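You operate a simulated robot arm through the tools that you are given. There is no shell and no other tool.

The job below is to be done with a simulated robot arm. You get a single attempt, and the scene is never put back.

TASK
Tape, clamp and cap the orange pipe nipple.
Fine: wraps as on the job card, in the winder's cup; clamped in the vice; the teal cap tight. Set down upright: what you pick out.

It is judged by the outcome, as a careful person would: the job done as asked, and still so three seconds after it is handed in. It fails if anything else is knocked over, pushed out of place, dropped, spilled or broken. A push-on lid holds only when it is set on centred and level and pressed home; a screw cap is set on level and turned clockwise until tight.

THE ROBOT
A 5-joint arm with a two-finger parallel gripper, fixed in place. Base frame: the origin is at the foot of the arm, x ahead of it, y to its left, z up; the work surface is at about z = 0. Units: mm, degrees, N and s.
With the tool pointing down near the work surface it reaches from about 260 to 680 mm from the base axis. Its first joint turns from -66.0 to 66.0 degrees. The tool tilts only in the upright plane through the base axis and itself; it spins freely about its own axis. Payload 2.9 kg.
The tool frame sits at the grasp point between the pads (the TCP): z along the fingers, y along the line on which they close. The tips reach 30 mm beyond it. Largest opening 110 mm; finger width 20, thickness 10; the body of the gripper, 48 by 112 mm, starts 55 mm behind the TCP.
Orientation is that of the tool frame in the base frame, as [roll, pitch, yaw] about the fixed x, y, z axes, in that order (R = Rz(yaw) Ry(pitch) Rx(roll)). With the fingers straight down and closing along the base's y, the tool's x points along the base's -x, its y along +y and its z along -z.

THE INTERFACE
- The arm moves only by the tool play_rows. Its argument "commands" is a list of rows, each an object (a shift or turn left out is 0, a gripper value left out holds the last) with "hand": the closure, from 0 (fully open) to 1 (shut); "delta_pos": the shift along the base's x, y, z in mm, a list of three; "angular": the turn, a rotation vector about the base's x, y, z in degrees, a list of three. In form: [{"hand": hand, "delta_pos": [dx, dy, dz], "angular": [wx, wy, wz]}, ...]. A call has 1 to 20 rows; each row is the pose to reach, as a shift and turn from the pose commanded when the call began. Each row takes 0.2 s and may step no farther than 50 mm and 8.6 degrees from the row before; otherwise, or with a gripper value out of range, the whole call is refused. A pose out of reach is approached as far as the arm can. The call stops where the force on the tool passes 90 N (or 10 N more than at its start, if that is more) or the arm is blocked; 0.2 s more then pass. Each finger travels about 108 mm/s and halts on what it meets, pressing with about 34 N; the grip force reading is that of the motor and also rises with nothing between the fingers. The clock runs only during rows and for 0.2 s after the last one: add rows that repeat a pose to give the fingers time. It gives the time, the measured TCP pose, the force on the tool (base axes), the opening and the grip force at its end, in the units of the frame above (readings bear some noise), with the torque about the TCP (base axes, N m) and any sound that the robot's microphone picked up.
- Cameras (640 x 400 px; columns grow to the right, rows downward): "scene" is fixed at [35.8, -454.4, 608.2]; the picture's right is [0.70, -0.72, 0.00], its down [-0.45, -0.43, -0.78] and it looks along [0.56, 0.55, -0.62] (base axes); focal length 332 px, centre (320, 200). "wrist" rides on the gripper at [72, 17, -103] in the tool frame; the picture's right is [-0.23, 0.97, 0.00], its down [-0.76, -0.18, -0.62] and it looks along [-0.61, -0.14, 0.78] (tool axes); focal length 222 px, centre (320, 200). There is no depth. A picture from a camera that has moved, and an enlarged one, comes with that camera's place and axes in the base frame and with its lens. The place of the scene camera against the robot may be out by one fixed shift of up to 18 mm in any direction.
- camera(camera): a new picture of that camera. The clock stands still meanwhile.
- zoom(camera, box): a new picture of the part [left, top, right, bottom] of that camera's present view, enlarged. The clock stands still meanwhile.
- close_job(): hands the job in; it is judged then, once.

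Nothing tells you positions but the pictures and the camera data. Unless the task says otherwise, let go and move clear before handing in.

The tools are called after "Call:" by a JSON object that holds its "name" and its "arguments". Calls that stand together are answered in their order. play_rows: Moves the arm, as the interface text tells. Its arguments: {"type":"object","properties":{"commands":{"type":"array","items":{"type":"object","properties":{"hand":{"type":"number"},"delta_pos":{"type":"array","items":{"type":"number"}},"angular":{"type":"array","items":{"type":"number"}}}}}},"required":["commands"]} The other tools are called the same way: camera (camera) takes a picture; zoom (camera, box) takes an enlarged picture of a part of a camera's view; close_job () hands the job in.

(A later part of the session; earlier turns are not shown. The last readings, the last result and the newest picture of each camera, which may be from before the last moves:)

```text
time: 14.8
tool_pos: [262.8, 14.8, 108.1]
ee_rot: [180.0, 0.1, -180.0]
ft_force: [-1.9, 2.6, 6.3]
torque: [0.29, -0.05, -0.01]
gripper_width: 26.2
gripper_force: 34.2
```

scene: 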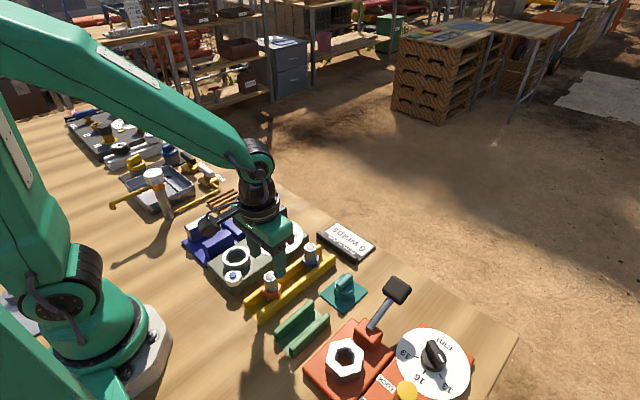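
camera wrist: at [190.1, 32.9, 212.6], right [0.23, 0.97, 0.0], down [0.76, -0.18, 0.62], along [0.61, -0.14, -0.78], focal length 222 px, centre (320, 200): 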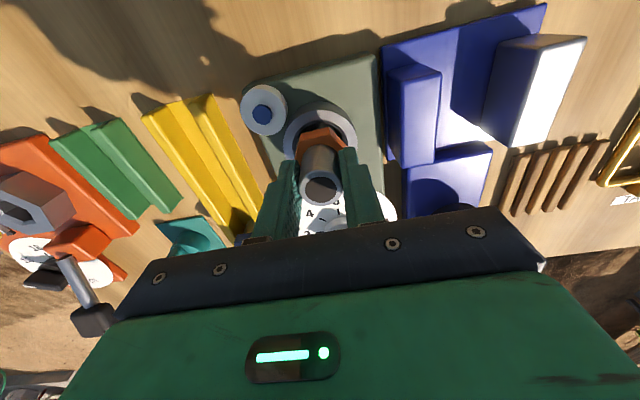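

Light contact now. I open the fingers gradually and then rise clear.

Call:
{"name": "play_rows", "arguments": {"commands": [{"hand": 0.74}, {"hand": 0.7}, {"hand": 0.6}, {"hand": 0.45}, {"hand": 0.45}, {"delta_pos": [0, 0, 20]}, {"delta_pos": [0, 0, 50]}, {"delta_pos": [0, 0, 80]}, {"delta_pos": [0, 0, 80]}]}}

Call:
{"name": "camera", "arguments": {"camera": "wrist"}}

Call:
{"name": "zoom", "arguments": {"camera": "wrist", "box": [220, 60, 420, 185]}}

Call:
{"name": "zoom", "arguments": {"camera": "scene", "box": [190, 200, 310, 290]}}

```text
time: 16.8
tool_pos: [262.3, 14.8, 188.5]
ee_rot: [179.9, -0.1, -180.0]
ft_force: [-0.1, -1.2, -0.4]
torque: [0.0, -0.01, -0.02]
gripper_width: 60.5
gripper_force: 0.0
```

```text
taken
camera wrist: at [189.5, 31.8, 291.7], right [0.23, 0.97, 0.0], down [0.76, -0.18, 0.62], along [0.61, -0.14, -0.78], focal length 222 px, centre (320, 200)
```

wrist: 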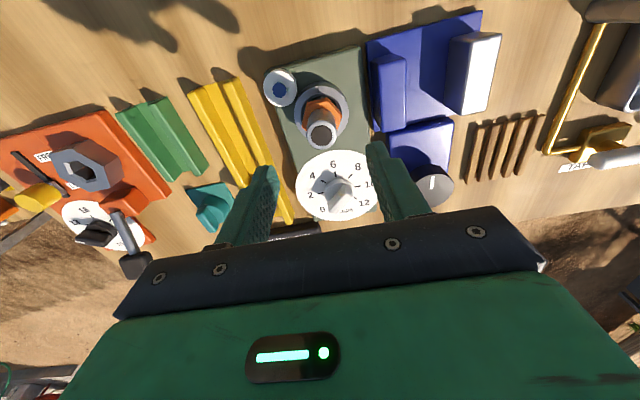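

```text
3.20 times, centred on (320, 122) of wrist
camera zoom: at [189.5, 31.8, 291.7], right [0.23, 0.97, 0.0], down [0.76, -0.18, 0.62], along [0.61, -0.14, -0.78], focal length 711 px, centre (320, 448)
```

zoom: 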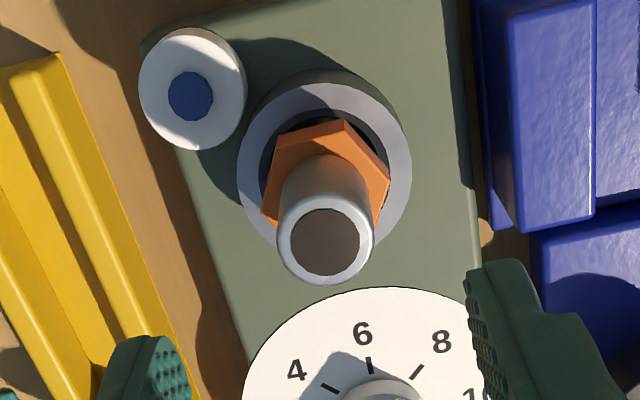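

```text
4.44 times, centred on (250, 245) of scene
camera zoom: at [35.8, -454.4, 608.2], right [0.7, -0.72, 0.0], down [-0.45, -0.43, -0.78], along [0.56, 0.55, -0.62], focal length 1476 px, centre (631, 0)
```

zoom: 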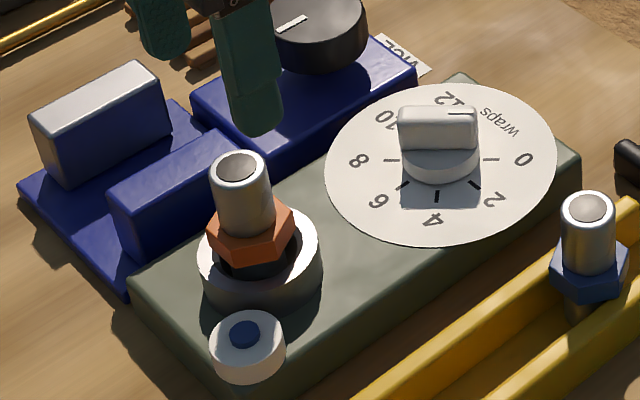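

The nipple stands upright in the cup at (262, 16). Next, I move above the dial knob to measure it.

Call:
{"name": "play_rows", "arguments": {"commands": [{"delta_pos": [45, 1, 0]}, {"delta_pos": [90, 2, 0]}, {"delta_pos": [122, 3, 0]}, {"delta_pos": [122, 3, 0]}, {"delta_pos": [122, 3, 0]}]}}

Call:
{"name": "camera", "arguments": {"camera": "wrist"}}

Call:
{"name": "zoom", "arguments": {"camera": "wrist", "box": [240, 60, 400, 160]}}

Call:
{"name": "zoom", "arguments": {"camera": "wrist", "box": [380, 20, 580, 145]}}

```text
time: 18.0
tool_pos: [383.8, 15.9, 187.4]
ee_rot: [179.9, 0.0, 180.0]
ft_force: [-0.1, -0.5, 0.7]
torque: [0.0, 0.04, -0.01]
gripper_width: 60.5
gripper_force: 0.0
```

```text
taken
camera wrist: at [311.6, 33.3, 290.6], right [0.23, 0.97, 0.0], down [0.76, -0.18, 0.62], along [0.61, -0.14, -0.78], focal length 222 px, centre (320, 200)
```

wrist: 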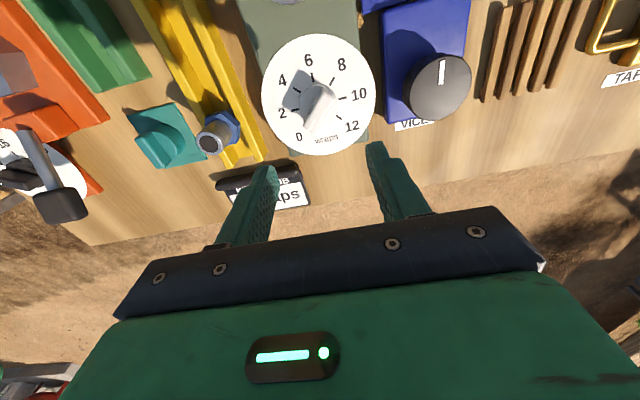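

```text
4.00 times, centred on (320, 110) of wrist
camera zoom: at [311.6, 33.3, 290.6], right [0.23, 0.97, 0.0], down [0.76, -0.18, 0.62], along [0.61, -0.14, -0.78], focal length 888 px, centre (320, 560)
```

zoom: 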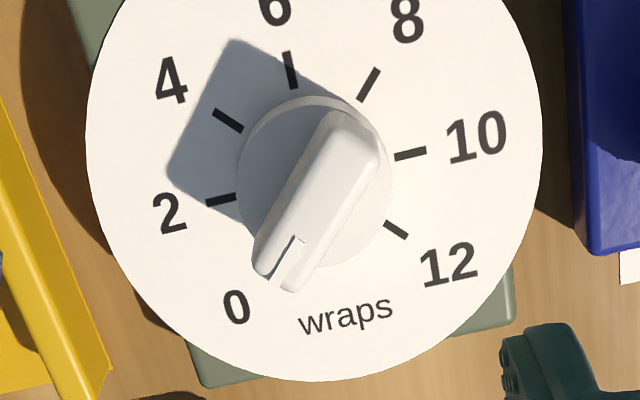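

```text
3.20 times, centred on (480, 82) of wrist
camera zoom: at [311.6, 33.3, 290.6], right [0.23, 0.97, 0.0], down [0.76, -0.18, 0.62], along [0.61, -0.14, -0.78], focal length 711 px, centre (-192, 576)
```

zoom: 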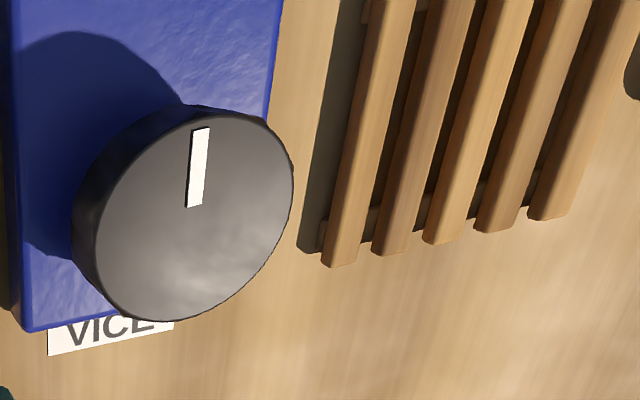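

The dial centre is about (379.6, 15.5), each 2 wraps = 45°, pointer at 0 (+x,-y direction), with 6 at the -x direction, i.e. 135° clockwise. I pre-rotate the gripper +135° above the knob so its fingers straddle the bar.

Call:
{"name": "play_rows", "arguments": {"commands": [{"delta_pos": [-1, 0, -3], "angular": [0, 0, 8.5]}, {"delta_pos": [-2, -0.4, -6], "angular": [0, 0, 17]}, {"delta_pos": [-3, -0.8, -10], "angular": [0, 0, 25.5]}, {"delta_pos": [-4, -0.8, -15], "angular": [0, 0, 34]}, {"delta_pos": [-4, -0.8, -20], "angular": [0, 0, 42.5]}, {"delta_pos": [-4, -0.8, -25], "angular": [0, 0, 51]}, {"delta_pos": [-4, -0.8, -30], "angular": [0, 0, 59.5]}, {"delta_pos": [-4, -0.8, -35], "angular": [0, 0, 68]}, {"delta_pos": [-4, -0.8, -40], "angular": [0, 0, 76.5]}, {"delta_pos": [-4, -0.8, -45], "angular": [0, 0, 85]}, {"delta_pos": [-4, -0.8, -50], "angular": [0, 0, 93.5]}, {"delta_pos": [-4, -0.8, -55], "angular": [0, 0, 102]}, {"delta_pos": [-4, -0.8, -55], "angular": [0, 0, 110.5]}, {"delta_pos": [-4, -0.8, -55], "angular": [0, 0, 119]}, {"delta_pos": [-4, -0.8, -55], "angular": [0, 0, 127.5]}, {"delta_pos": [-4, -0.8, -55], "angular": [0, 0, 135]}, {"delta_pos": [-4, -0.8, -55], "angular": [0, 0, 135]}, {"delta_pos": [-4, -0.8, -55], "angular": [0, 0, 135]}]}}

Call:
{"name": "camera", "arguments": {"camera": "wrist"}}

Call:
{"name": "zoom", "arguments": {"camera": "wrist", "box": [240, 80, 400, 180]}}

Call:
{"name": "zoom", "arguments": {"camera": "scene", "box": [190, 180, 350, 280]}}

```text
time: 21.8
tool_pos: [379.1, 17.0, 133.6]
ee_rot: [180.0, 0.0, -45.0]
ft_force: [0.5, -0.7, -0.7]
torque: [-0.01, -0.03, -0.01]
gripper_width: 60.3
gripper_force: 0.0
```

```text
taken
camera wrist: at [419.0, -45.5, 237.7], right [-0.85, -0.53, 0.0], down [-0.41, 0.66, 0.62], along [-0.33, 0.53, -0.78], focal length 222 px, centre (320, 200)
```

wrist: 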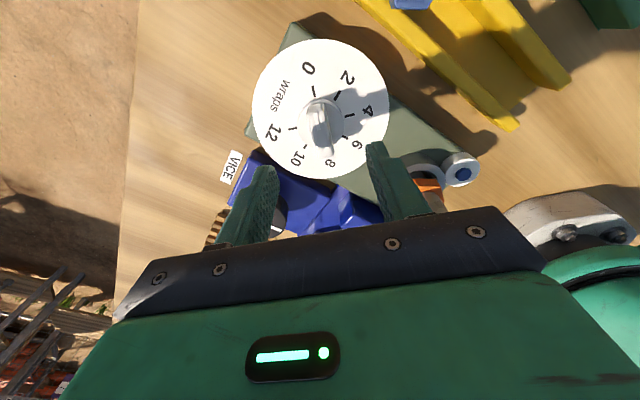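

```text
4.00 times, centred on (320, 130) of wrist
camera zoom: at [419.0, -45.5, 237.7], right [-0.85, -0.53, 0.0], down [-0.41, 0.66, 0.62], along [-0.33, 0.53, -0.78], focal length 888 px, centre (320, 480)
```

zoom: 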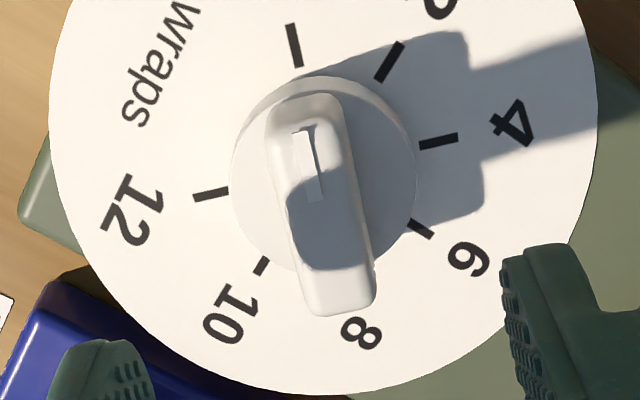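

```text
4.00 times, centred on (270, 230) of scene
camera zoom: at [35.8, -454.4, 608.2], right [0.7, -0.72, 0.0], down [-0.45, -0.43, -0.78], along [0.56, 0.55, -0.62], focal length 1329 px, centre (520, 80)
```

zoom: 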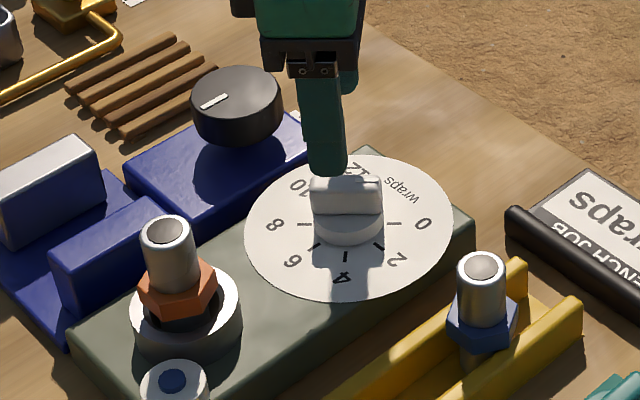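

Bar is perpendicular to the finger line. I correct the centring by about (+0.3, -2.2) and lower around the knob bar, keeping the fingers open first.

Call:
{"name": "play_rows", "arguments": {"commands": [{"delta_pos": [0.3, -2.2, -15]}, {"delta_pos": [0.3, -2.2, -35]}, {"delta_pos": [0.3, -2.2, -35]}, {"delta_pos": [0.3, -2.2, -35]}]}}

Call:
{"name": "zoom", "arguments": {"camera": "wrist", "box": [240, 100, 400, 200]}}

```text
time: 22.8
tool_pos: [379.3, 16.8, 99.4]
ee_rot: [-179.9, 0.0, -44.9]
ft_force: [0.1, -0.3, -0.5]
torque: [0.04, -0.03, 0.0]
gripper_width: 60.5
gripper_force: 0.1
```

```text
4.00 times, centred on (320, 150) of wrist
camera zoom: at [418.3, -45.7, 202.1], right [-0.85, -0.53, 0.0], down [-0.41, 0.66, 0.62], along [-0.33, 0.53, -0.78], focal length 888 px, centre (320, 400)
```

zoom: 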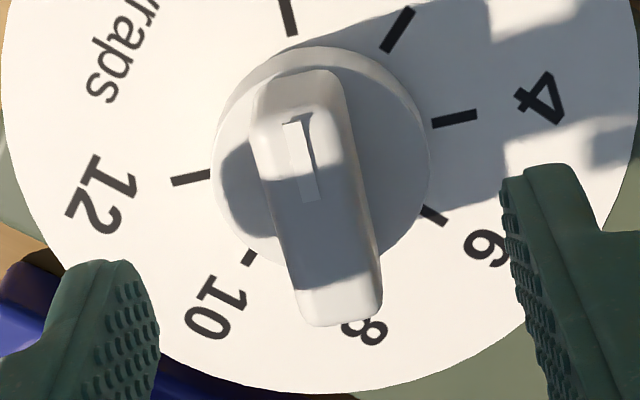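

Remaining offset is about (+0.2, -1.4). I correct and lower to TCP z ≈ 70 with the fingers still open.

Call:
{"name": "play_rows", "arguments": {"commands": [{"delta_pos": [0.2, -1.8, -10]}, {"delta_pos": [0.2, -1.8, -22]}, {"delta_pos": [0.2, -1.8, -29]}, {"delta_pos": [0.2, -1.8, -29]}, {"delta_pos": [0.2, -1.8, -29]}]}}

Call:
{"name": "zoom", "arguments": {"camera": "wrist", "box": [240, 120, 400, 220]}}

Call:
{"name": "zoom", "arguments": {"camera": "scene", "box": [220, 190, 340, 265]}}

```text
time: 24.0
tool_pos: [380.0, 14.1, 69.8]
ee_rot: [180.0, -0.1, -45.0]
ft_force: [-0.3, 0.2, 0.0]
torque: [0.03, 0.0, -0.01]
gripper_width: 60.5
gripper_force: 0.0
```

```text
4.00 times, centred on (320, 170) of wrist
camera zoom: at [419.5, -48.2, 173.2], right [-0.85, -0.53, 0.0], down [-0.41, 0.66, 0.62], along [-0.33, 0.53, -0.78], focal length 888 px, centre (320, 320)
```

zoom: 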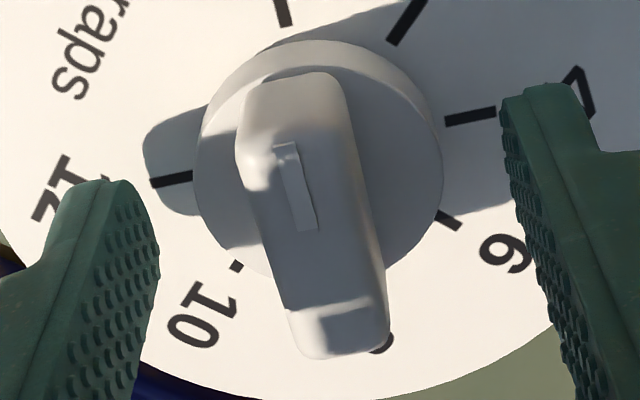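

```text
5.33 times, centred on (280, 228) of scene
camera zoom: at [35.8, -454.4, 608.2], right [0.7, -0.72, 0.0], down [-0.45, -0.43, -0.78], along [0.56, 0.55, -0.62], focal length 1772 px, centre (533, 53)
```

zoom: 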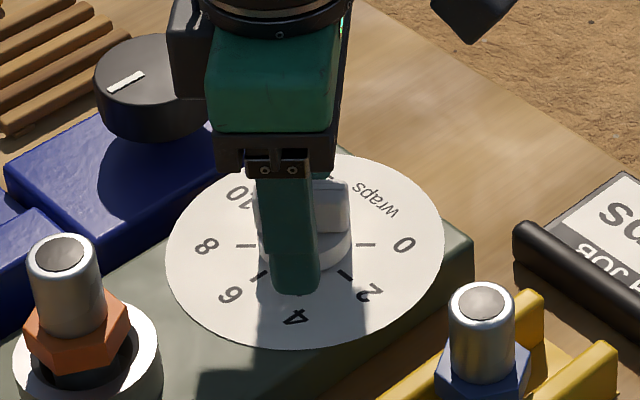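

Centring is now off ~1.4 mm along the bar the other way; I make a small correction and re-check.

Call:
{"name": "play_rows", "arguments": {"commands": [{"delta_pos": [-0.7, 1.0, 0]}, {"delta_pos": [-0.7, 1.0, 0]}, {"delta_pos": [-0.7, 1.0, 0]}]}}

Call:
{"name": "zoom", "arguments": {"camera": "wrist", "box": [240, 120, 400, 220]}}

```text
time: 24.8
tool_pos: [379.8, 14.7, 71.7]
ee_rot: [-180.0, 0.1, -44.9]
ft_force: [0.1, 0.2, 0.1]
torque: [0.01, 0.01, -0.01]
gripper_width: 60.4
gripper_force: 0.0
```

```text
4.00 times, centred on (320, 170) of wrist
camera zoom: at [418.8, -47.9, 173.6], right [-0.85, -0.53, 0.0], down [-0.41, 0.66, 0.62], along [-0.33, 0.53, -0.78], focal length 888 px, centre (320, 320)
```

zoom: 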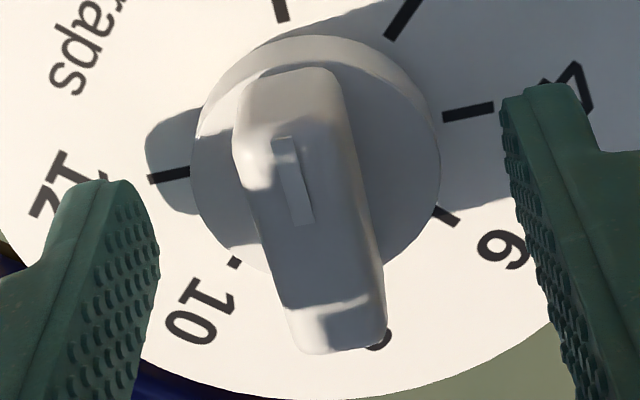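

Centred within ~0.7 mm. I close on the bar and check forces.

Call:
{"name": "play_rows", "arguments": {"commands": [{"hand": 0.7}, {"hand": 0.85}, {"hand": 1}, {"hand": 1}, {"hand": 1}]}}

Call:
{"name": "zoom", "arguments": {"camera": "wrist", "box": [240, 120, 400, 220]}}

```text
time: 26.0
tool_pos: [381.5, 14.3, 71.0]
ee_rot: [-180.0, -0.2, -45.0]
ft_force: [9.7, 12.7, -8.5]
torque: [0.27, -0.2, 0.0]
gripper_width: 41.5
gripper_force: 45.4
```

```text
4.00 times, centred on (320, 170) of wrist
camera zoom: at [419.2, -47.6, 173.7], right [-0.85, -0.53, 0.0], down [-0.41, 0.66, 0.62], along [-0.33, 0.53, -0.78], focal length 888 px, centre (320, 320)
```

zoom: 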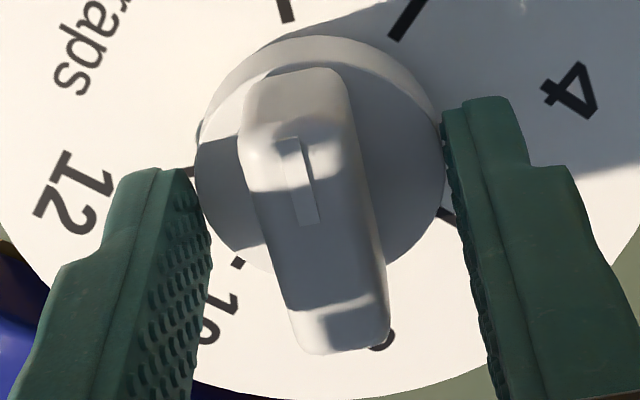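

The fingers met the knob's round collar (41.5 mm) rather than the bar. I reopen, rise ~9 mm so the tips clear the collar, and grip the bar.

Call:
{"name": "play_rows", "arguments": {"commands": [{"hand": 0.5}, {"hand": 0.45}, {"delta_pos": [0.4, 0.5, 5], "hand": 0.45}, {"delta_pos": [0.4, 0.5, 9]}, {"delta_pos": [0.4, 0.5, 9]}, {"delta_pos": [0.4, 0.5, 9]}]}}

Call:
{"name": "zoom", "arguments": {"camera": "wrist", "box": [240, 120, 400, 220]}}

```text
time: 27.4
tool_pos: [379.0, 15.3, 79.9]
ee_rot: [-180.0, 0.0, -45.0]
ft_force: [0.3, -0.3, 0.3]
torque: [-0.04, -0.02, -0.04]
gripper_width: 60.5
gripper_force: 0.0
```

```text
4.00 times, centred on (320, 170) of wrist
camera zoom: at [419.2, -47.6, 183.7], right [-0.85, -0.53, 0.0], down [-0.41, 0.66, 0.62], along [-0.33, 0.53, -0.78], focal length 888 px, centre (320, 320)
```

zoom: 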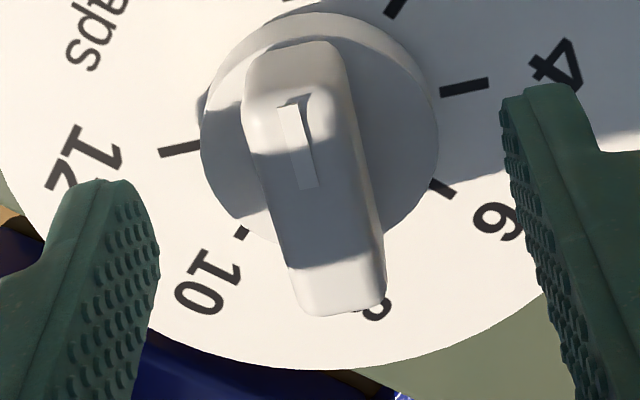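

Centred within 0.5 mm. I close on the bar.

Call:
{"name": "play_rows", "arguments": {"commands": [{"hand": 0.7}, {"hand": 0.8}, {"hand": 1}, {"hand": 1}, {"hand": 1}]}}

Call:
{"name": "zoom", "arguments": {"camera": "wrist", "box": [240, 120, 400, 220]}}

```text
time: 28.6
tool_pos: [380.0, 15.3, 81.2]
ee_rot: [-180.0, 0.0, -45.0]
ft_force: [0.8, 3.2, -1.3]
torque: [-0.07, -0.13, 0.02]
gripper_width: 15.9
gripper_force: 44.7
```

```text
4.00 times, centred on (320, 170) of wrist
camera zoom: at [419.2, -47.5, 183.6], right [-0.85, -0.53, 0.0], down [-0.41, 0.66, 0.62], along [-0.33, 0.53, -0.78], focal length 888 px, centre (320, 320)
```

zoom: 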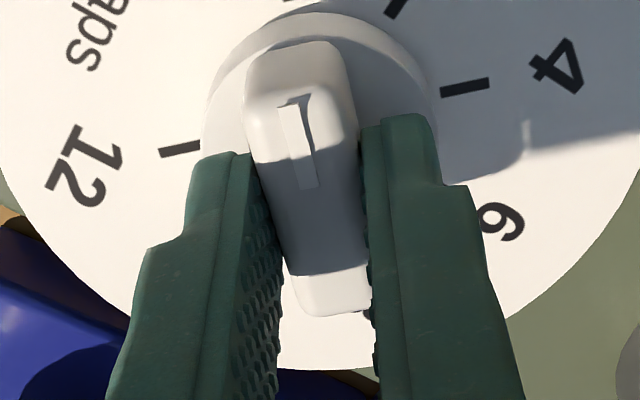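

The bar is gripped squarely (15.9 mm) with low side force. I turn clockwise 67.5° first and check.

Call:
{"name": "play_rows", "arguments": {"commands": [{"angular": [0, 0, -5]}, {"angular": [0, 0, -11]}, {"angular": [0, 0, -17]}, {"angular": [0, 0, -24]}, {"angular": [0, 0, -31]}, {"angular": [0, 0, -38]}, {"angular": [0, 0, -45]}, {"angular": [0, 0, -52]}, {"angular": [0, 0, -60]}, {"angular": [0, 0, -67.5]}, {"angular": [0, 0, -67.5]}]}}

Call:
{"name": "camera", "arguments": {"camera": "wrist"}}

Call:
{"name": "zoom", "arguments": {"camera": "scene", "box": [200, 190, 340, 280]}}

```text
time: 31.0
tool_pos: [379.1, 14.4, 81.2]
ee_rot: [179.9, 0.0, -112.7]
ft_force: [-15.5, 13.6, 28.8]
torque: [0.76, 0.11, 0.0]
gripper_width: 16.0
gripper_force: 45.3
```

```text
taken
camera wrist: at [336.7, -45.0, 183.0], right [-0.81, 0.58, 0.0], down [0.46, 0.63, 0.62], along [0.36, 0.51, -0.78], focal length 222 px, centre (320, 200)
```

wrist: 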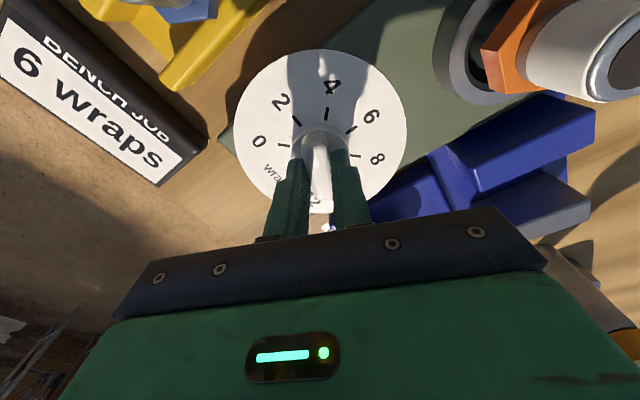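

```text
4.44 times, centred on (270, 235) of scene
camera zoom: at [35.7, -454.4, 608.2], right [0.7, -0.72, 0.0], down [-0.45, -0.43, -0.78], along [0.56, 0.55, -0.62], focal length 1476 px, centre (542, 44)
```

zoom: 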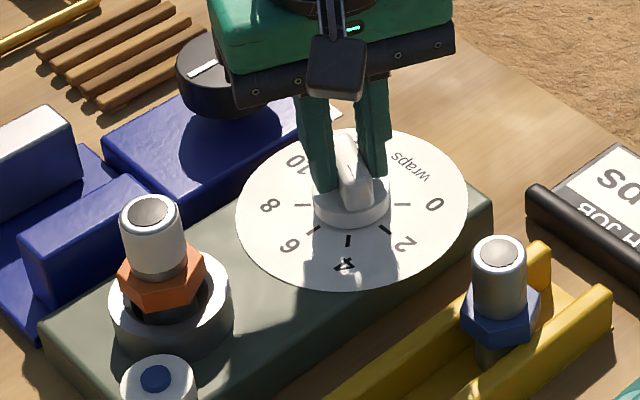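

White tape is winding onto the nipple as the dial turns. I continue clockwise toward 6, easing the small side load, and stop short to check.

Call:
{"name": "play_rows", "arguments": {"commands": [{"delta_pos": [-0.3, 0.3, 0.4], "angular": [0, 0, -3]}, {"delta_pos": [-0.6, 0.5, 0.8], "angular": [0, 0, -9]}, {"delta_pos": [-0.6, 0.5, 0.8], "angular": [0, 0, -16]}, {"delta_pos": [-0.6, 0.5, 0.8], "angular": [0, 0, -23]}, {"delta_pos": [-0.6, 0.5, 0.8], "angular": [0, 0, -30]}, {"delta_pos": [-0.6, 0.5, 0.8], "angular": [0, 0, -37]}, {"delta_pos": [-0.6, 0.5, 0.8], "angular": [0, 0, -44]}, {"delta_pos": [-0.6, 0.5, 0.8], "angular": [0, 0, -51]}, {"delta_pos": [-0.6, 0.5, 0.8], "angular": [0, 0, -57]}, {"delta_pos": [-0.6, 0.5, 0.8], "angular": [0, 0, -62]}, {"delta_pos": [-0.6, 0.5, 0.8], "angular": [0, 0, -62]}]}}

Call:
{"name": "camera", "arguments": {"camera": "wrist"}}

Call:
{"name": "zoom", "arguments": {"camera": "wrist", "box": [220, 80, 420, 205]}}

Call:
{"name": "zoom", "arguments": {"camera": "scene", "box": [200, 190, 340, 280]}}

```text
time: 33.4
tool_pos: [379.9, 15.1, 79.6]
ee_rot: [-179.9, 0.1, -174.7]
ft_force: [15.1, -19.2, -6.6]
torque: [-0.54, 0.88, -0.05]
gripper_width: 15.6
gripper_force: 45.5
```

```text
taken
camera wrist: at [306.1, 25.7, 182.8], right [0.14, 0.99, 0.0], down [0.77, -0.11, 0.62], along [0.62, -0.08, -0.78], focal length 222 px, centre (320, 200)
```

wrist: 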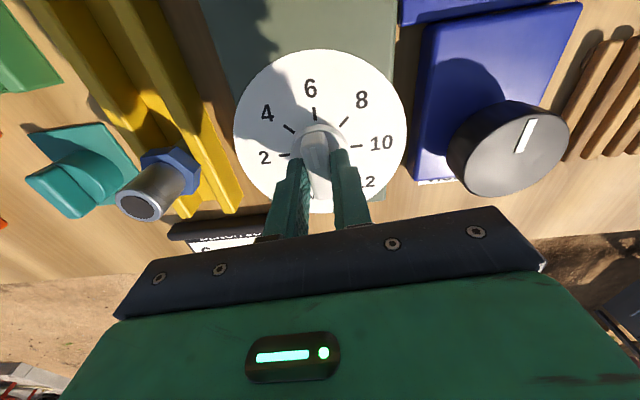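

```text
3.20 times, centred on (320, 142) of wrist
camera zoom: at [306.1, 25.7, 182.8], right [0.14, 0.99, 0.0], down [0.77, -0.11, 0.62], along [0.62, -0.08, -0.78], focal length 711 px, centre (320, 384)
```

zoom: 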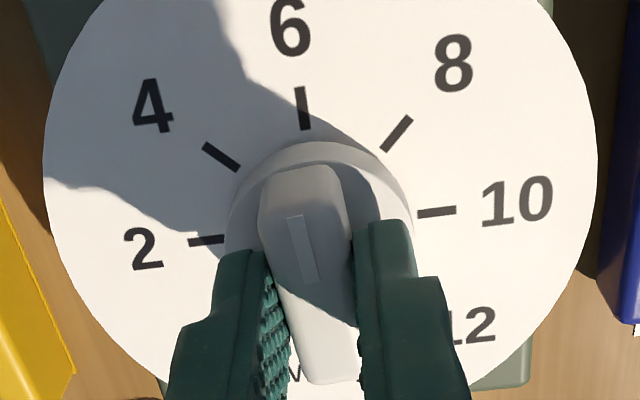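

```text
4.44 times, centred on (270, 235) of scene
camera zoom: at [35.9, -454.4, 608.2], right [0.7, -0.72, 0.0], down [-0.45, -0.43, -0.78], along [0.56, 0.55, -0.62], focal length 1476 px, centre (542, 44)
```

zoom: 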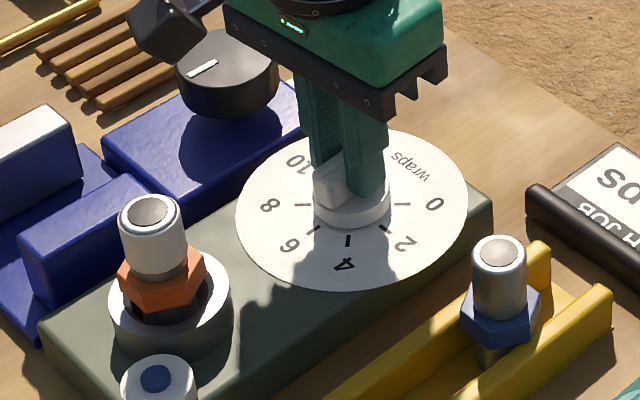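

Yaw is 5° short of the 6 mark. I zoom in to compare the bar's angle relative to the gripper before finishing the turn.

Call:
{"name": "zoom", "arguments": {"camera": "wrist", "box": [240, 120, 400, 220]}}

Call:
{"name": "zoom", "arguments": {"camera": "scene", "box": [250, 205, 320, 250]}}

```text
4.00 times, centred on (320, 170) of wrist
camera zoom: at [306.1, 25.7, 182.8], right [0.14, 0.99, 0.0], down [0.77, -0.11, 0.62], along [0.62, -0.08, -0.78], focal length 888 px, centre (320, 320)
```

zoom: 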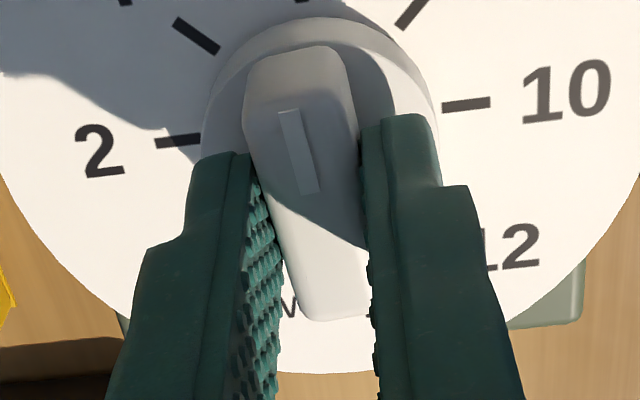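

```text
8.89 times, centred on (285, 228) of scene
camera zoom: at [35.9, -454.4, 608.2], right [0.7, -0.72, 0.0], down [-0.45, -0.43, -0.78], along [0.56, 0.55, -0.62], focal length 2953 px, centre (631, -44)
```

zoom: 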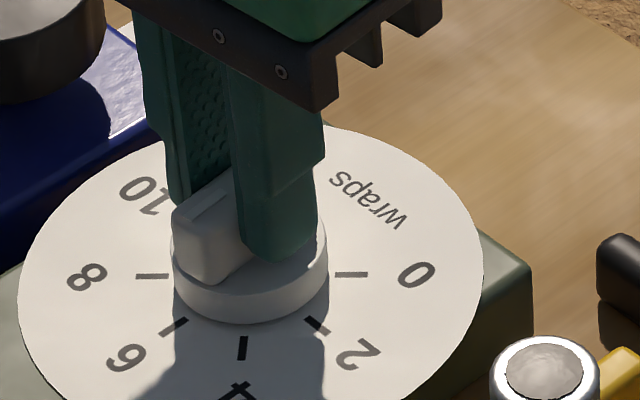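

The bar's angle in the gripper is unchanged, so the knob follows the tool exactly. I turn the last 5.4° to reach 6.

Call:
{"name": "play_rows", "arguments": {"commands": [{"delta_pos": [0.2, -0.2, 0], "angular": [0, 0, -2]}, {"delta_pos": [0.3, -0.4, 0], "angular": [0, 0, -4]}, {"delta_pos": [0.3, -0.4, 0], "angular": [0, 0, -5.4]}, {"delta_pos": [0.3, -0.4, 0], "angular": [0, 0, -5.4]}, {"delta_pos": [0.3, -0.4, 0], "angular": [0, 0, -5.4]}]}}

Call:
{"name": "zoom", "arguments": {"camera": "wrist", "box": [240, 80, 400, 180]}}

```text
time: 34.6
tool_pos: [379.3, 15.1, 80.2]
ee_rot: [179.9, 0.1, -180.0]
ft_force: [9.0, 8.3, -16.2]
torque: [0.18, -1.24, -0.01]
gripper_width: 15.9
gripper_force: 45.1
```

```text
4.00 times, centred on (320, 130) of wrist
camera zoom: at [307.5, 32.3, 182.9], right [0.23, 0.97, 0.0], down [0.76, -0.18, 0.62], along [0.61, -0.14, -0.78], focal length 888 px, centre (320, 480)
```

zoom: 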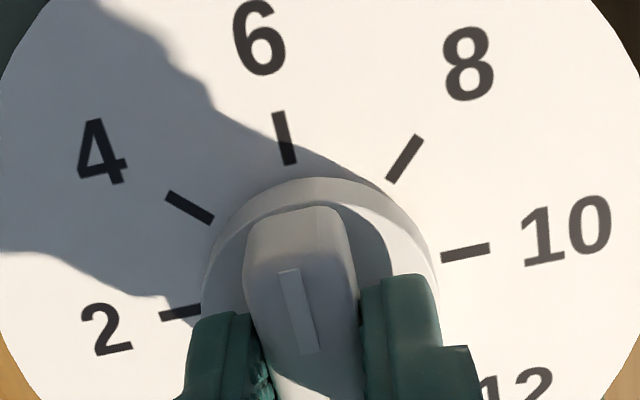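

The pointer lines up with 6. I release the knob and rise, then inspect the dial and the tape.

Call:
{"name": "play_rows", "arguments": {"commands": [{"hand": 0.8}, {"hand": 0.6}, {"hand": 0.45}, {"hand": 0.45}, {"delta_pos": [0, 0, 20]}, {"delta_pos": [-20, 0, 60]}, {"delta_pos": [-50, 0, 95]}, {"delta_pos": [-50, 0, 95]}, {"delta_pos": [-50, 0, 95]}]}}

Call:
{"name": "camera", "arguments": {"camera": "wrist"}}

Call:
{"name": "zoom", "arguments": {"camera": "wrist", "box": [240, 100, 400, 200]}}

Call:
{"name": "zoom", "arguments": {"camera": "scene", "box": [200, 190, 340, 280]}}

Call:
{"name": "zoom", "arguments": {"camera": "wrist", "box": [220, 0, 420, 125]}}

```text
time: 36.6
tool_pos: [326.1, 17.9, 173.1]
ee_rot: [180.0, 0.0, -179.9]
ft_force: [0.1, -0.3, -0.1]
torque: [-0.01, -0.02, 0.03]
gripper_width: 60.5
gripper_force: 0.0
```

```text
taken
camera wrist: at [254.4, 35.6, 276.9], right [0.23, 0.97, 0.0], down [0.76, -0.18, 0.62], along [0.61, -0.14, -0.78], focal length 222 px, centre (320, 200)
```

wrist: 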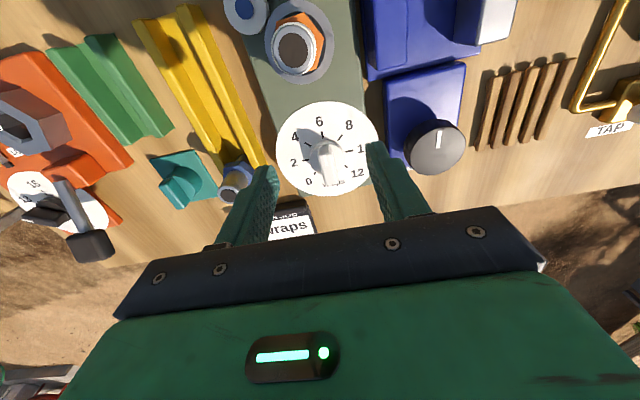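

```text
4.00 times, centred on (320, 150) of wrist
camera zoom: at [254.4, 35.6, 276.9], right [0.23, 0.97, 0.0], down [0.76, -0.18, 0.62], along [0.61, -0.14, -0.78], focal length 888 px, centre (320, 400)
```

zoom: 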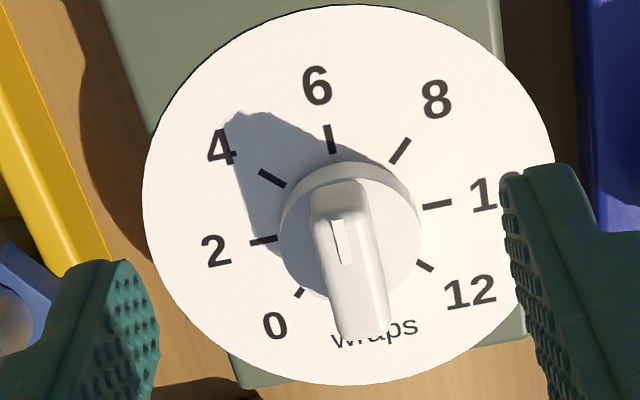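

```text
4.44 times, centred on (270, 235) of scene
camera zoom: at [35.8, -454.4, 608.2], right [0.7, -0.72, 0.0], down [-0.45, -0.43, -0.78], along [0.56, 0.55, -0.62], focal length 1476 px, centre (542, 44)
```

zoom: 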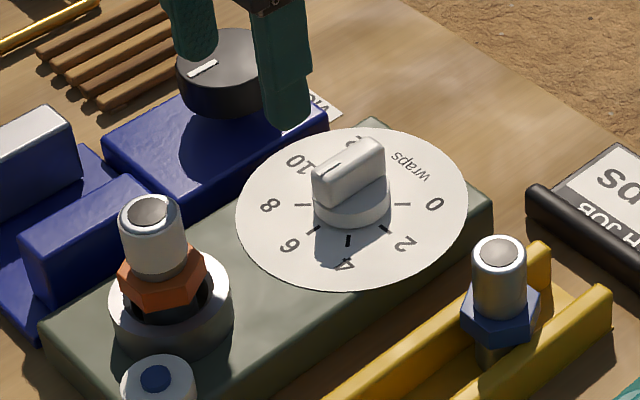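

```text
3.20 times, centred on (320, 62) of wrist
camera zoom: at [254.4, 35.6, 276.9], right [0.23, 0.97, 0.0], down [0.76, -0.18, 0.62], along [0.61, -0.14, -0.78], focal length 711 px, centre (320, 640)
```

zoom: 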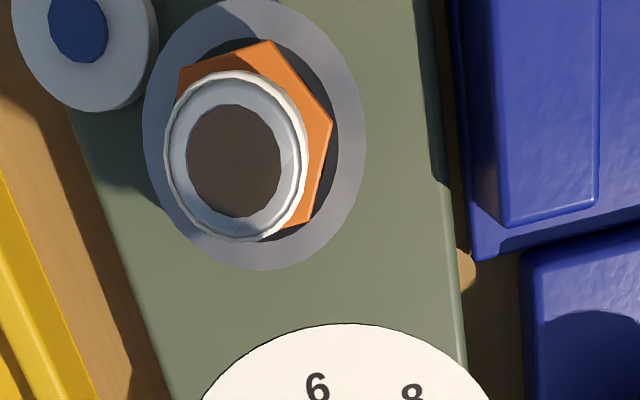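

The dial reads 6 and white tape covers the nipple thread. Before moving the nipple I go over the vice knob to inspect it, so I can learn which jaw moves and pre-narrow the gap.

Call:
{"name": "play_rows", "arguments": {"commands": [{"delta_pos": [20, 40, 0], "hand": 0.2}, {"delta_pos": [40, 80, 0], "hand": 0}, {"delta_pos": [54, 113, 0]}, {"delta_pos": [54, 113, 0]}, {"delta_pos": [54, 113, 0]}]}}

Call:
{"name": "camera", "arguments": {"camera": "wrist"}}

Call:
{"name": "zoom", "arguments": {"camera": "wrist", "box": [220, 60, 420, 185]}}

Call:
{"name": "camera", "arguments": {"camera": "scene"}}

```text
time: 37.8
tool_pos: [384.7, 129.2, 178.9]
ee_rot: [-179.9, 0.0, -180.0]
ft_force: [-0.1, -0.4, 0.4]
torque: [0.05, -0.01, -0.01]
gripper_width: 109.8
gripper_force: 0.1
```

```text
taken
camera wrist: at [311.8, 146.2, 281.7], right [0.23, 0.97, 0.0], down [0.76, -0.18, 0.62], along [0.61, -0.14, -0.78], focal length 222 px, centre (320, 200)
```

wrist: 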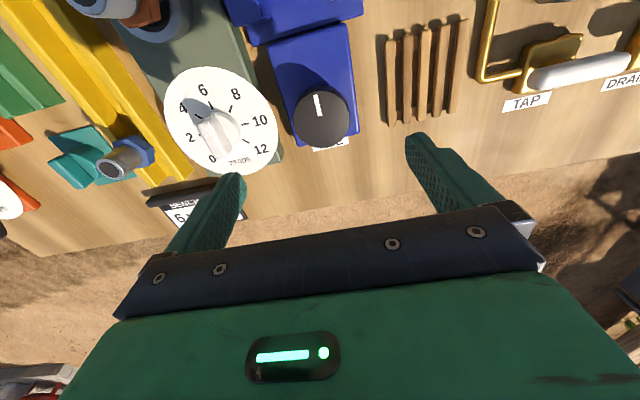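

```text
3.20 times, centred on (320, 122) of wrist
camera zoom: at [311.8, 146.2, 281.7], right [0.23, 0.97, 0.0], down [0.76, -0.18, 0.62], along [0.61, -0.14, -0.78], focal length 711 px, centre (320, 448)
```

zoom: 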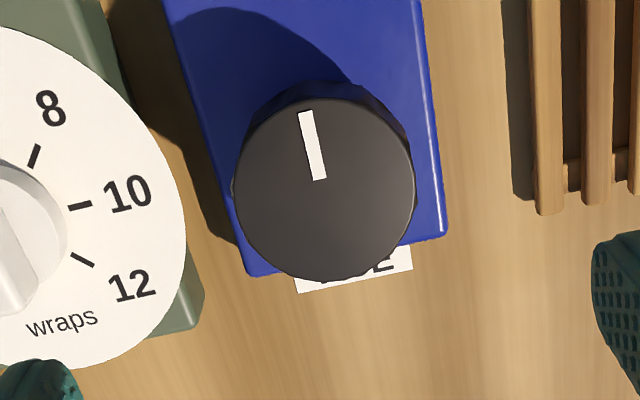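

```text
taken
```

scene: 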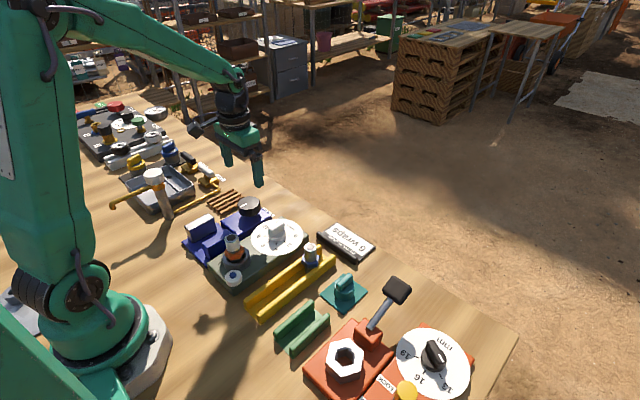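

The vice knob is centred near (384.3, 130.6), ~56 mm wide, top z ≈ 57, pointer towards the base. I lower the gripper around it with a 78 mm opening.

Call:
{"name": "play_rows", "arguments": {"commands": [{"delta_pos": [0.2, 1.2, -30], "hand": 0.29}, {"delta_pos": [0.2, 1.2, -60]}, {"delta_pos": [0.2, 1.2, -60]}, {"delta_pos": [0.2, 1.2, -60]}]}}

Call:
{"name": "zoom", "arguments": {"camera": "wrist", "box": [220, 80, 420, 205]}}

Call:
{"name": "zoom", "arguments": {"camera": "scene", "box": [180, 160, 300, 235]}}

```text
time: 38.8
tool_pos: [384.2, 131.9, 116.0]
ee_rot: [179.9, 0.0, -179.9]
ft_force: [-0.9, -0.7, -0.8]
torque: [-0.01, 0.02, 0.0]
gripper_width: 78.2
gripper_force: 0.2
```

```text
3.20 times, centred on (320, 142) of wrist
camera zoom: at [311.1, 149.4, 219.2], right [0.23, 0.97, 0.0], down [0.76, -0.18, 0.62], along [0.61, -0.14, -0.78], focal length 711 px, centre (320, 384)
```

zoom: 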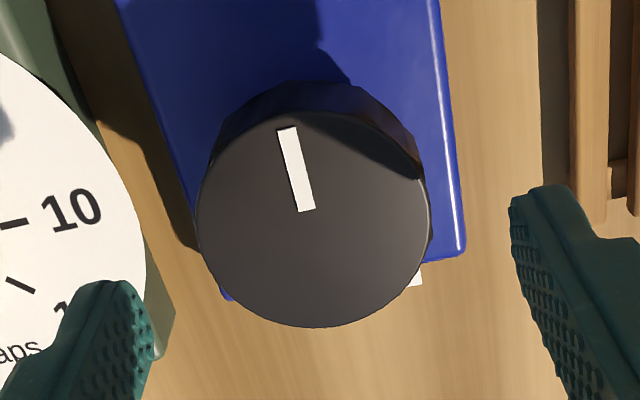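

```text
5.33 times, centred on (240, 198) of scene
camera zoom: at [35.8, -454.4, 608.2], right [0.7, -0.72, 0.0], down [-0.45, -0.43, -0.78], along [0.56, 0.55, -0.62], focal length 1772 px, centre (747, 213)
```

zoom: 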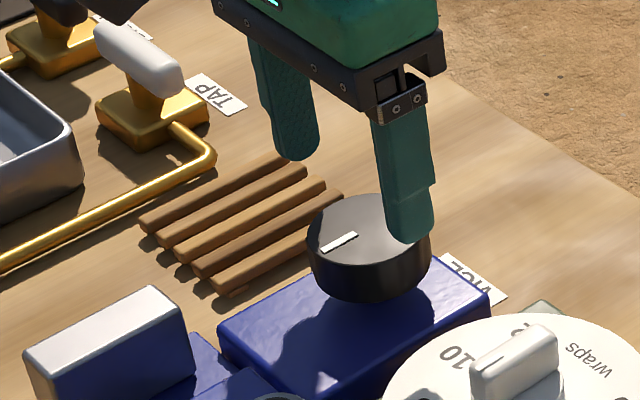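

Accounting for perspective, the knob centre is ~5 mm further in +x and ~3 mm in -y. I shift and re-check.

Call:
{"name": "play_rows", "arguments": {"commands": [{"delta_pos": [2.5, -1.4, -8]}, {"delta_pos": [4.8, -2.6, -16]}, {"delta_pos": [4.8, -2.6, -16]}, {"delta_pos": [4.8, -2.6, -16]}]}}

Call:
{"name": "zoom", "arguments": {"camera": "wrist", "box": [220, 80, 420, 205]}}

Call:
{"name": "zoom", "arguments": {"camera": "scene", "box": [180, 160, 300, 235]}}

```text
time: 39.8
tool_pos: [388.5, 128.6, 98.7]
ee_rot: [-180.0, 0.0, -179.9]
ft_force: [-1.4, 0.0, -0.2]
torque: [0.03, 0.01, -0.01]
gripper_width: 77.9
gripper_force: 0.1
```

```text
3.20 times, centred on (320, 142) of wrist
camera zoom: at [316.0, 144.7, 201.9], right [0.23, 0.97, 0.0], down [0.76, -0.18, 0.62], along [0.61, -0.14, -0.78], focal length 711 px, centre (320, 384)
```

zoom: 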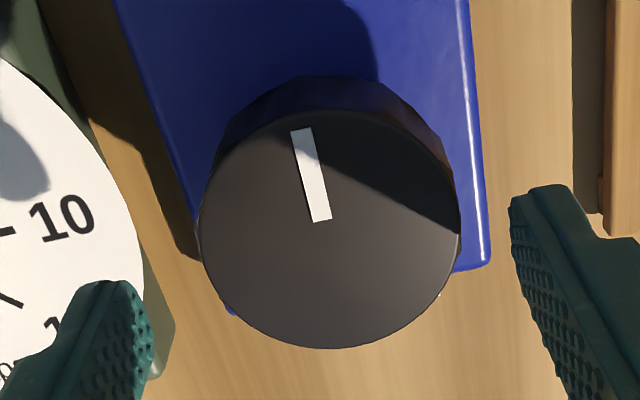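

```text
5.33 times, centred on (240, 198) of scene
camera zoom: at [35.8, -454.4, 608.2], right [0.7, -0.72, 0.0], down [-0.45, -0.43, -0.78], along [0.56, 0.55, -0.62], focal length 1772 px, centre (747, 213)
```

zoom: 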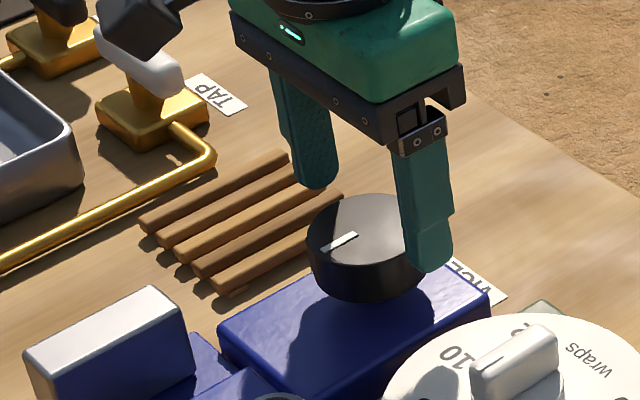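

Now centred in x; about 2 mm needed in +y. I correct and lower to TCP z ≈ 72, then close on the knob.

Call:
{"name": "play_rows", "arguments": {"commands": [{"delta_pos": [0.3, 1.8, -10]}, {"delta_pos": [0.3, 1.8, -26]}, {"delta_pos": [0.3, 1.8, -26]}, {"delta_pos": [0.3, 1.8, -26]}]}}

Call:
{"name": "zoom", "arguments": {"camera": "wrist", "box": [220, 80, 420, 205]}}

Call:
{"name": "zoom", "arguments": {"camera": "scene", "box": [180, 160, 300, 235]}}

```text
time: 40.8
tool_pos: [387.5, 127.5, 71.1]
ee_rot: [-180.0, 0.0, -179.9]
ft_force: [0.0, -0.1, 0.3]
torque: [0.0, -0.01, -0.03]
gripper_width: 78.3
gripper_force: 0.1
```

```text
3.20 times, centred on (320, 142) of wrist
camera zoom: at [315.7, 145.7, 175.6], right [0.23, 0.97, 0.0], down [0.76, -0.18, 0.62], along [0.61, -0.14, -0.78], focal length 711 px, centre (320, 384)
```

zoom: 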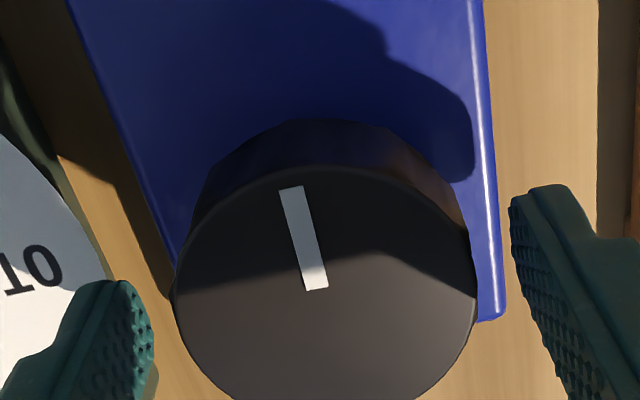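

```text
5.33 times, centred on (240, 198) of scene
camera zoom: at [35.8, -454.4, 608.2], right [0.7, -0.72, 0.0], down [-0.45, -0.43, -0.78], along [0.56, 0.55, -0.62], focal length 1772 px, centre (747, 213)
```

zoom: 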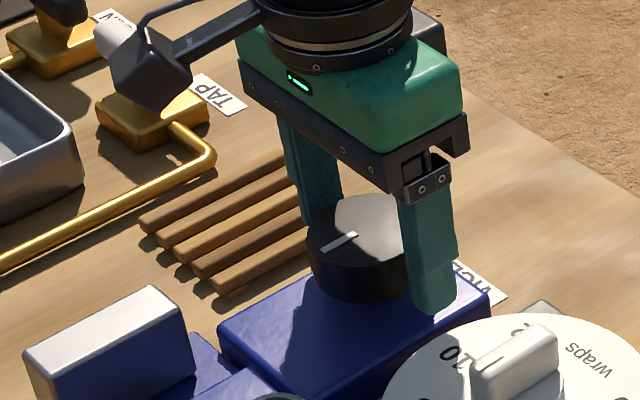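

Nearly centred. I close on the knob and read the forces.

Call:
{"name": "play_rows", "arguments": {"commands": [{"delta_pos": [0.1, 0.6, 0], "hand": 0.4}, {"delta_pos": [0.1, 0.6, 0], "hand": 0.5}, {"delta_pos": [0.1, 0.6, 0], "hand": 1}, {"delta_pos": [0.1, 0.6, 0], "hand": 1}, {"delta_pos": [0.1, 0.6, 0], "hand": 1}]}}

Call:
{"name": "zoom", "arguments": {"camera": "wrist", "box": [220, 80, 420, 205]}}

```text
time: 42.0
tool_pos: [388.6, 130.0, 72.3]
ee_rot: [-180.0, 0.0, -179.8]
ft_force: [-4.6, 27.0, -2.8]
torque: [0.02, 0.12, -0.09]
gripper_width: 55.4
gripper_force: 45.2
```

```text
3.20 times, centred on (320, 142) of wrist
camera zoom: at [315.9, 147.2, 175.1], right [0.22, 0.97, 0.0], down [0.76, -0.18, 0.62], along [0.61, -0.14, -0.78], focal length 711 px, centre (320, 384)
```

zoom: 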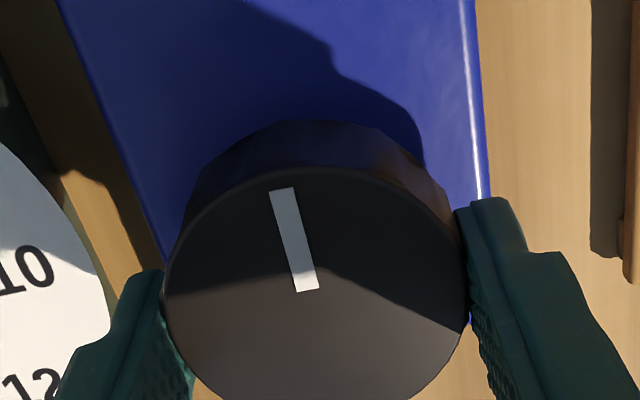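

Gripped at 55.4 mm with 27 N side load; I shift +y ~1.2 mm to relieve it.

Call:
{"name": "play_rows", "arguments": {"commands": [{"delta_pos": [0, 0.6, 0]}, {"delta_pos": [-0.2, 1.2, 0]}, {"delta_pos": [-0.2, 1.2, 0]}]}}

```text
time: 42.8
tool_pos: [388.8, 130.1, 71.9]
ee_rot: [179.9, 0.0, 180.0]
ft_force: [-8.9, 14.8, -0.5]
torque: [1.01, -0.28, -0.08]
gripper_width: 55.6
gripper_force: 45.0
```

Load reduced. I turn the knob clockwise 45° and watch the jaws.

Call:
{"name": "play_rows", "arguments": {"commands": [{"delta_pos": [-0.2, 0.4, 0], "angular": [0, 0, -5]}, {"delta_pos": [-0.2, 0.4, 0], "angular": [0, 0, -11]}, {"delta_pos": [-0.2, 0.4, 0], "angular": [0, 0, -17]}, {"delta_pos": [-0.2, 0.4, 0], "angular": [0, 0, -24]}, {"delta_pos": [-0.2, 0.4, 0], "angular": [0, 0, -31]}, {"delta_pos": [-0.2, 0.4, 0], "angular": [0, 0, -38]}, {"delta_pos": [-0.2, 0.4, 0], "angular": [0, 0, -45]}, {"delta_pos": [-0.2, 0.4, 0], "angular": [0, 0, -45]}]}}

Call:
{"name": "camera", "arguments": {"camera": "wrist"}}

Call:
{"name": "zoom", "arguments": {"camera": "scene", "box": [170, 170, 310, 260]}}

```text
time: 44.6
tool_pos: [386.9, 127.9, 71.3]
ee_rot: [-179.7, -0.1, 134.7]
ft_force: [-7.2, -44.3, -10.4]
torque: [0.01, -0.37, 0.32]
gripper_width: 55.8
gripper_force: 45.3
```

```text
taken
camera wrist: at [349.4, 192.1, 175.4], right [0.85, 0.52, -0.01], down [0.41, -0.66, 0.62], along [0.32, -0.53, -0.78], focal length 222 px, centre (320, 200)
```

wrist: 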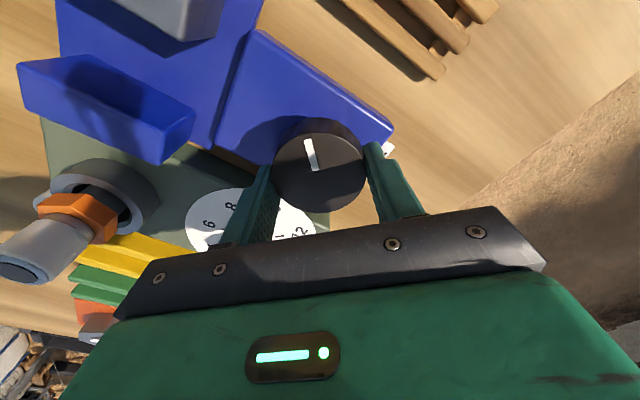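

```text
4.44 times, centred on (240, 215) of scene
camera zoom: at [35.9, -454.4, 608.2], right [0.7, -0.72, 0.0], down [-0.45, -0.43, -0.78], along [0.56, 0.55, -0.62], focal length 1476 px, centre (676, 133)
```

zoom: 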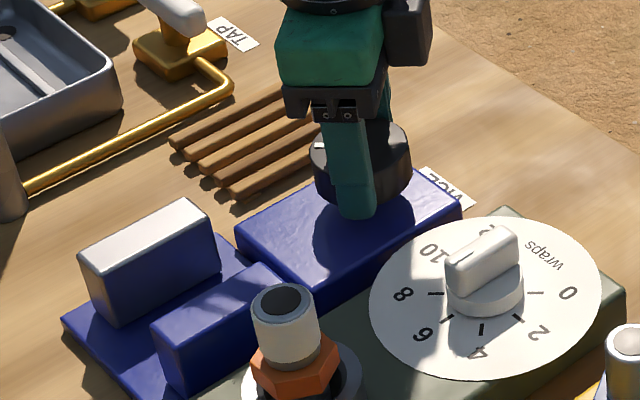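

The knob turned with the tool but the jaws haven't visibly moved. I relieve the side load and turn another 50° to see.

Call:
{"name": "play_rows", "arguments": {"commands": [{"delta_pos": [-0.2, -0.8, 0], "angular": [0, 0, 0]}, {"delta_pos": [-0.4, -1.4, 0], "angular": [0, 0, -3]}, {"delta_pos": [-0.4, -1.4, 0], "angular": [0, 0, -10]}, {"delta_pos": [-0.4, -1.4, 0], "angular": [0, 0, -17]}, {"delta_pos": [-0.4, -1.4, 0], "angular": [0, 0, -24]}, {"delta_pos": [-0.4, -1.4, 0], "angular": [0, 0, -31]}, {"delta_pos": [-0.4, -1.4, 0], "angular": [0, 0, -38]}, {"delta_pos": [-0.4, -1.4, 0], "angular": [0, 0, -45]}, {"delta_pos": [-0.4, -1.4, 0], "angular": [0, 0, -45]}]}}

Call:
{"name": "camera", "arguments": {"camera": "wrist"}}

Call:
{"name": "zoom", "arguments": {"camera": "scene", "box": [170, 170, 310, 260]}}

```text
time: 46.6
tool_pos: [385.2, 129.0, 73.1]
ee_rot: [-179.5, 0.1, 90.0]
ft_force: [-32.2, 5.7, 14.0]
torque: [0.64, -0.26, -0.13]
gripper_width: 55.3
gripper_force: 45.2
```

```text
taken
camera wrist: at [403.0, 202.3, 175.6], right [0.97, -0.23, -0.01], down [-0.17, -0.76, 0.63], along [-0.15, -0.61, -0.78], focal length 222 px, centre (320, 200)
```

wrist: 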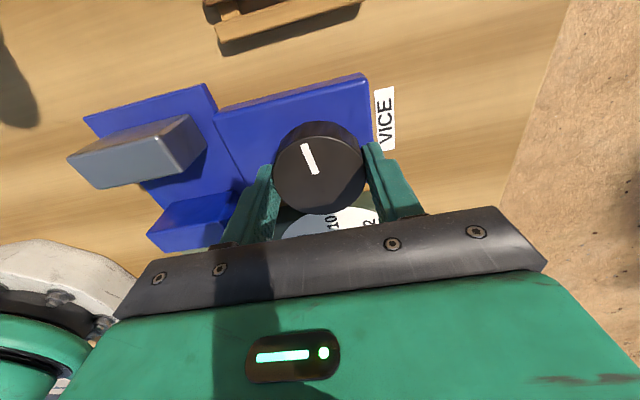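

```text
4.44 times, centred on (240, 215) of scene
camera zoom: at [35.8, -454.4, 608.2], right [0.7, -0.72, 0.0], down [-0.45, -0.43, -0.78], along [0.56, 0.55, -0.62], focal length 1476 px, centre (676, 133)
```

zoom: 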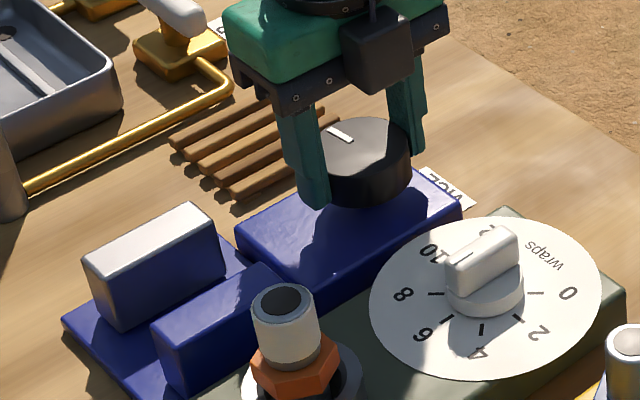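

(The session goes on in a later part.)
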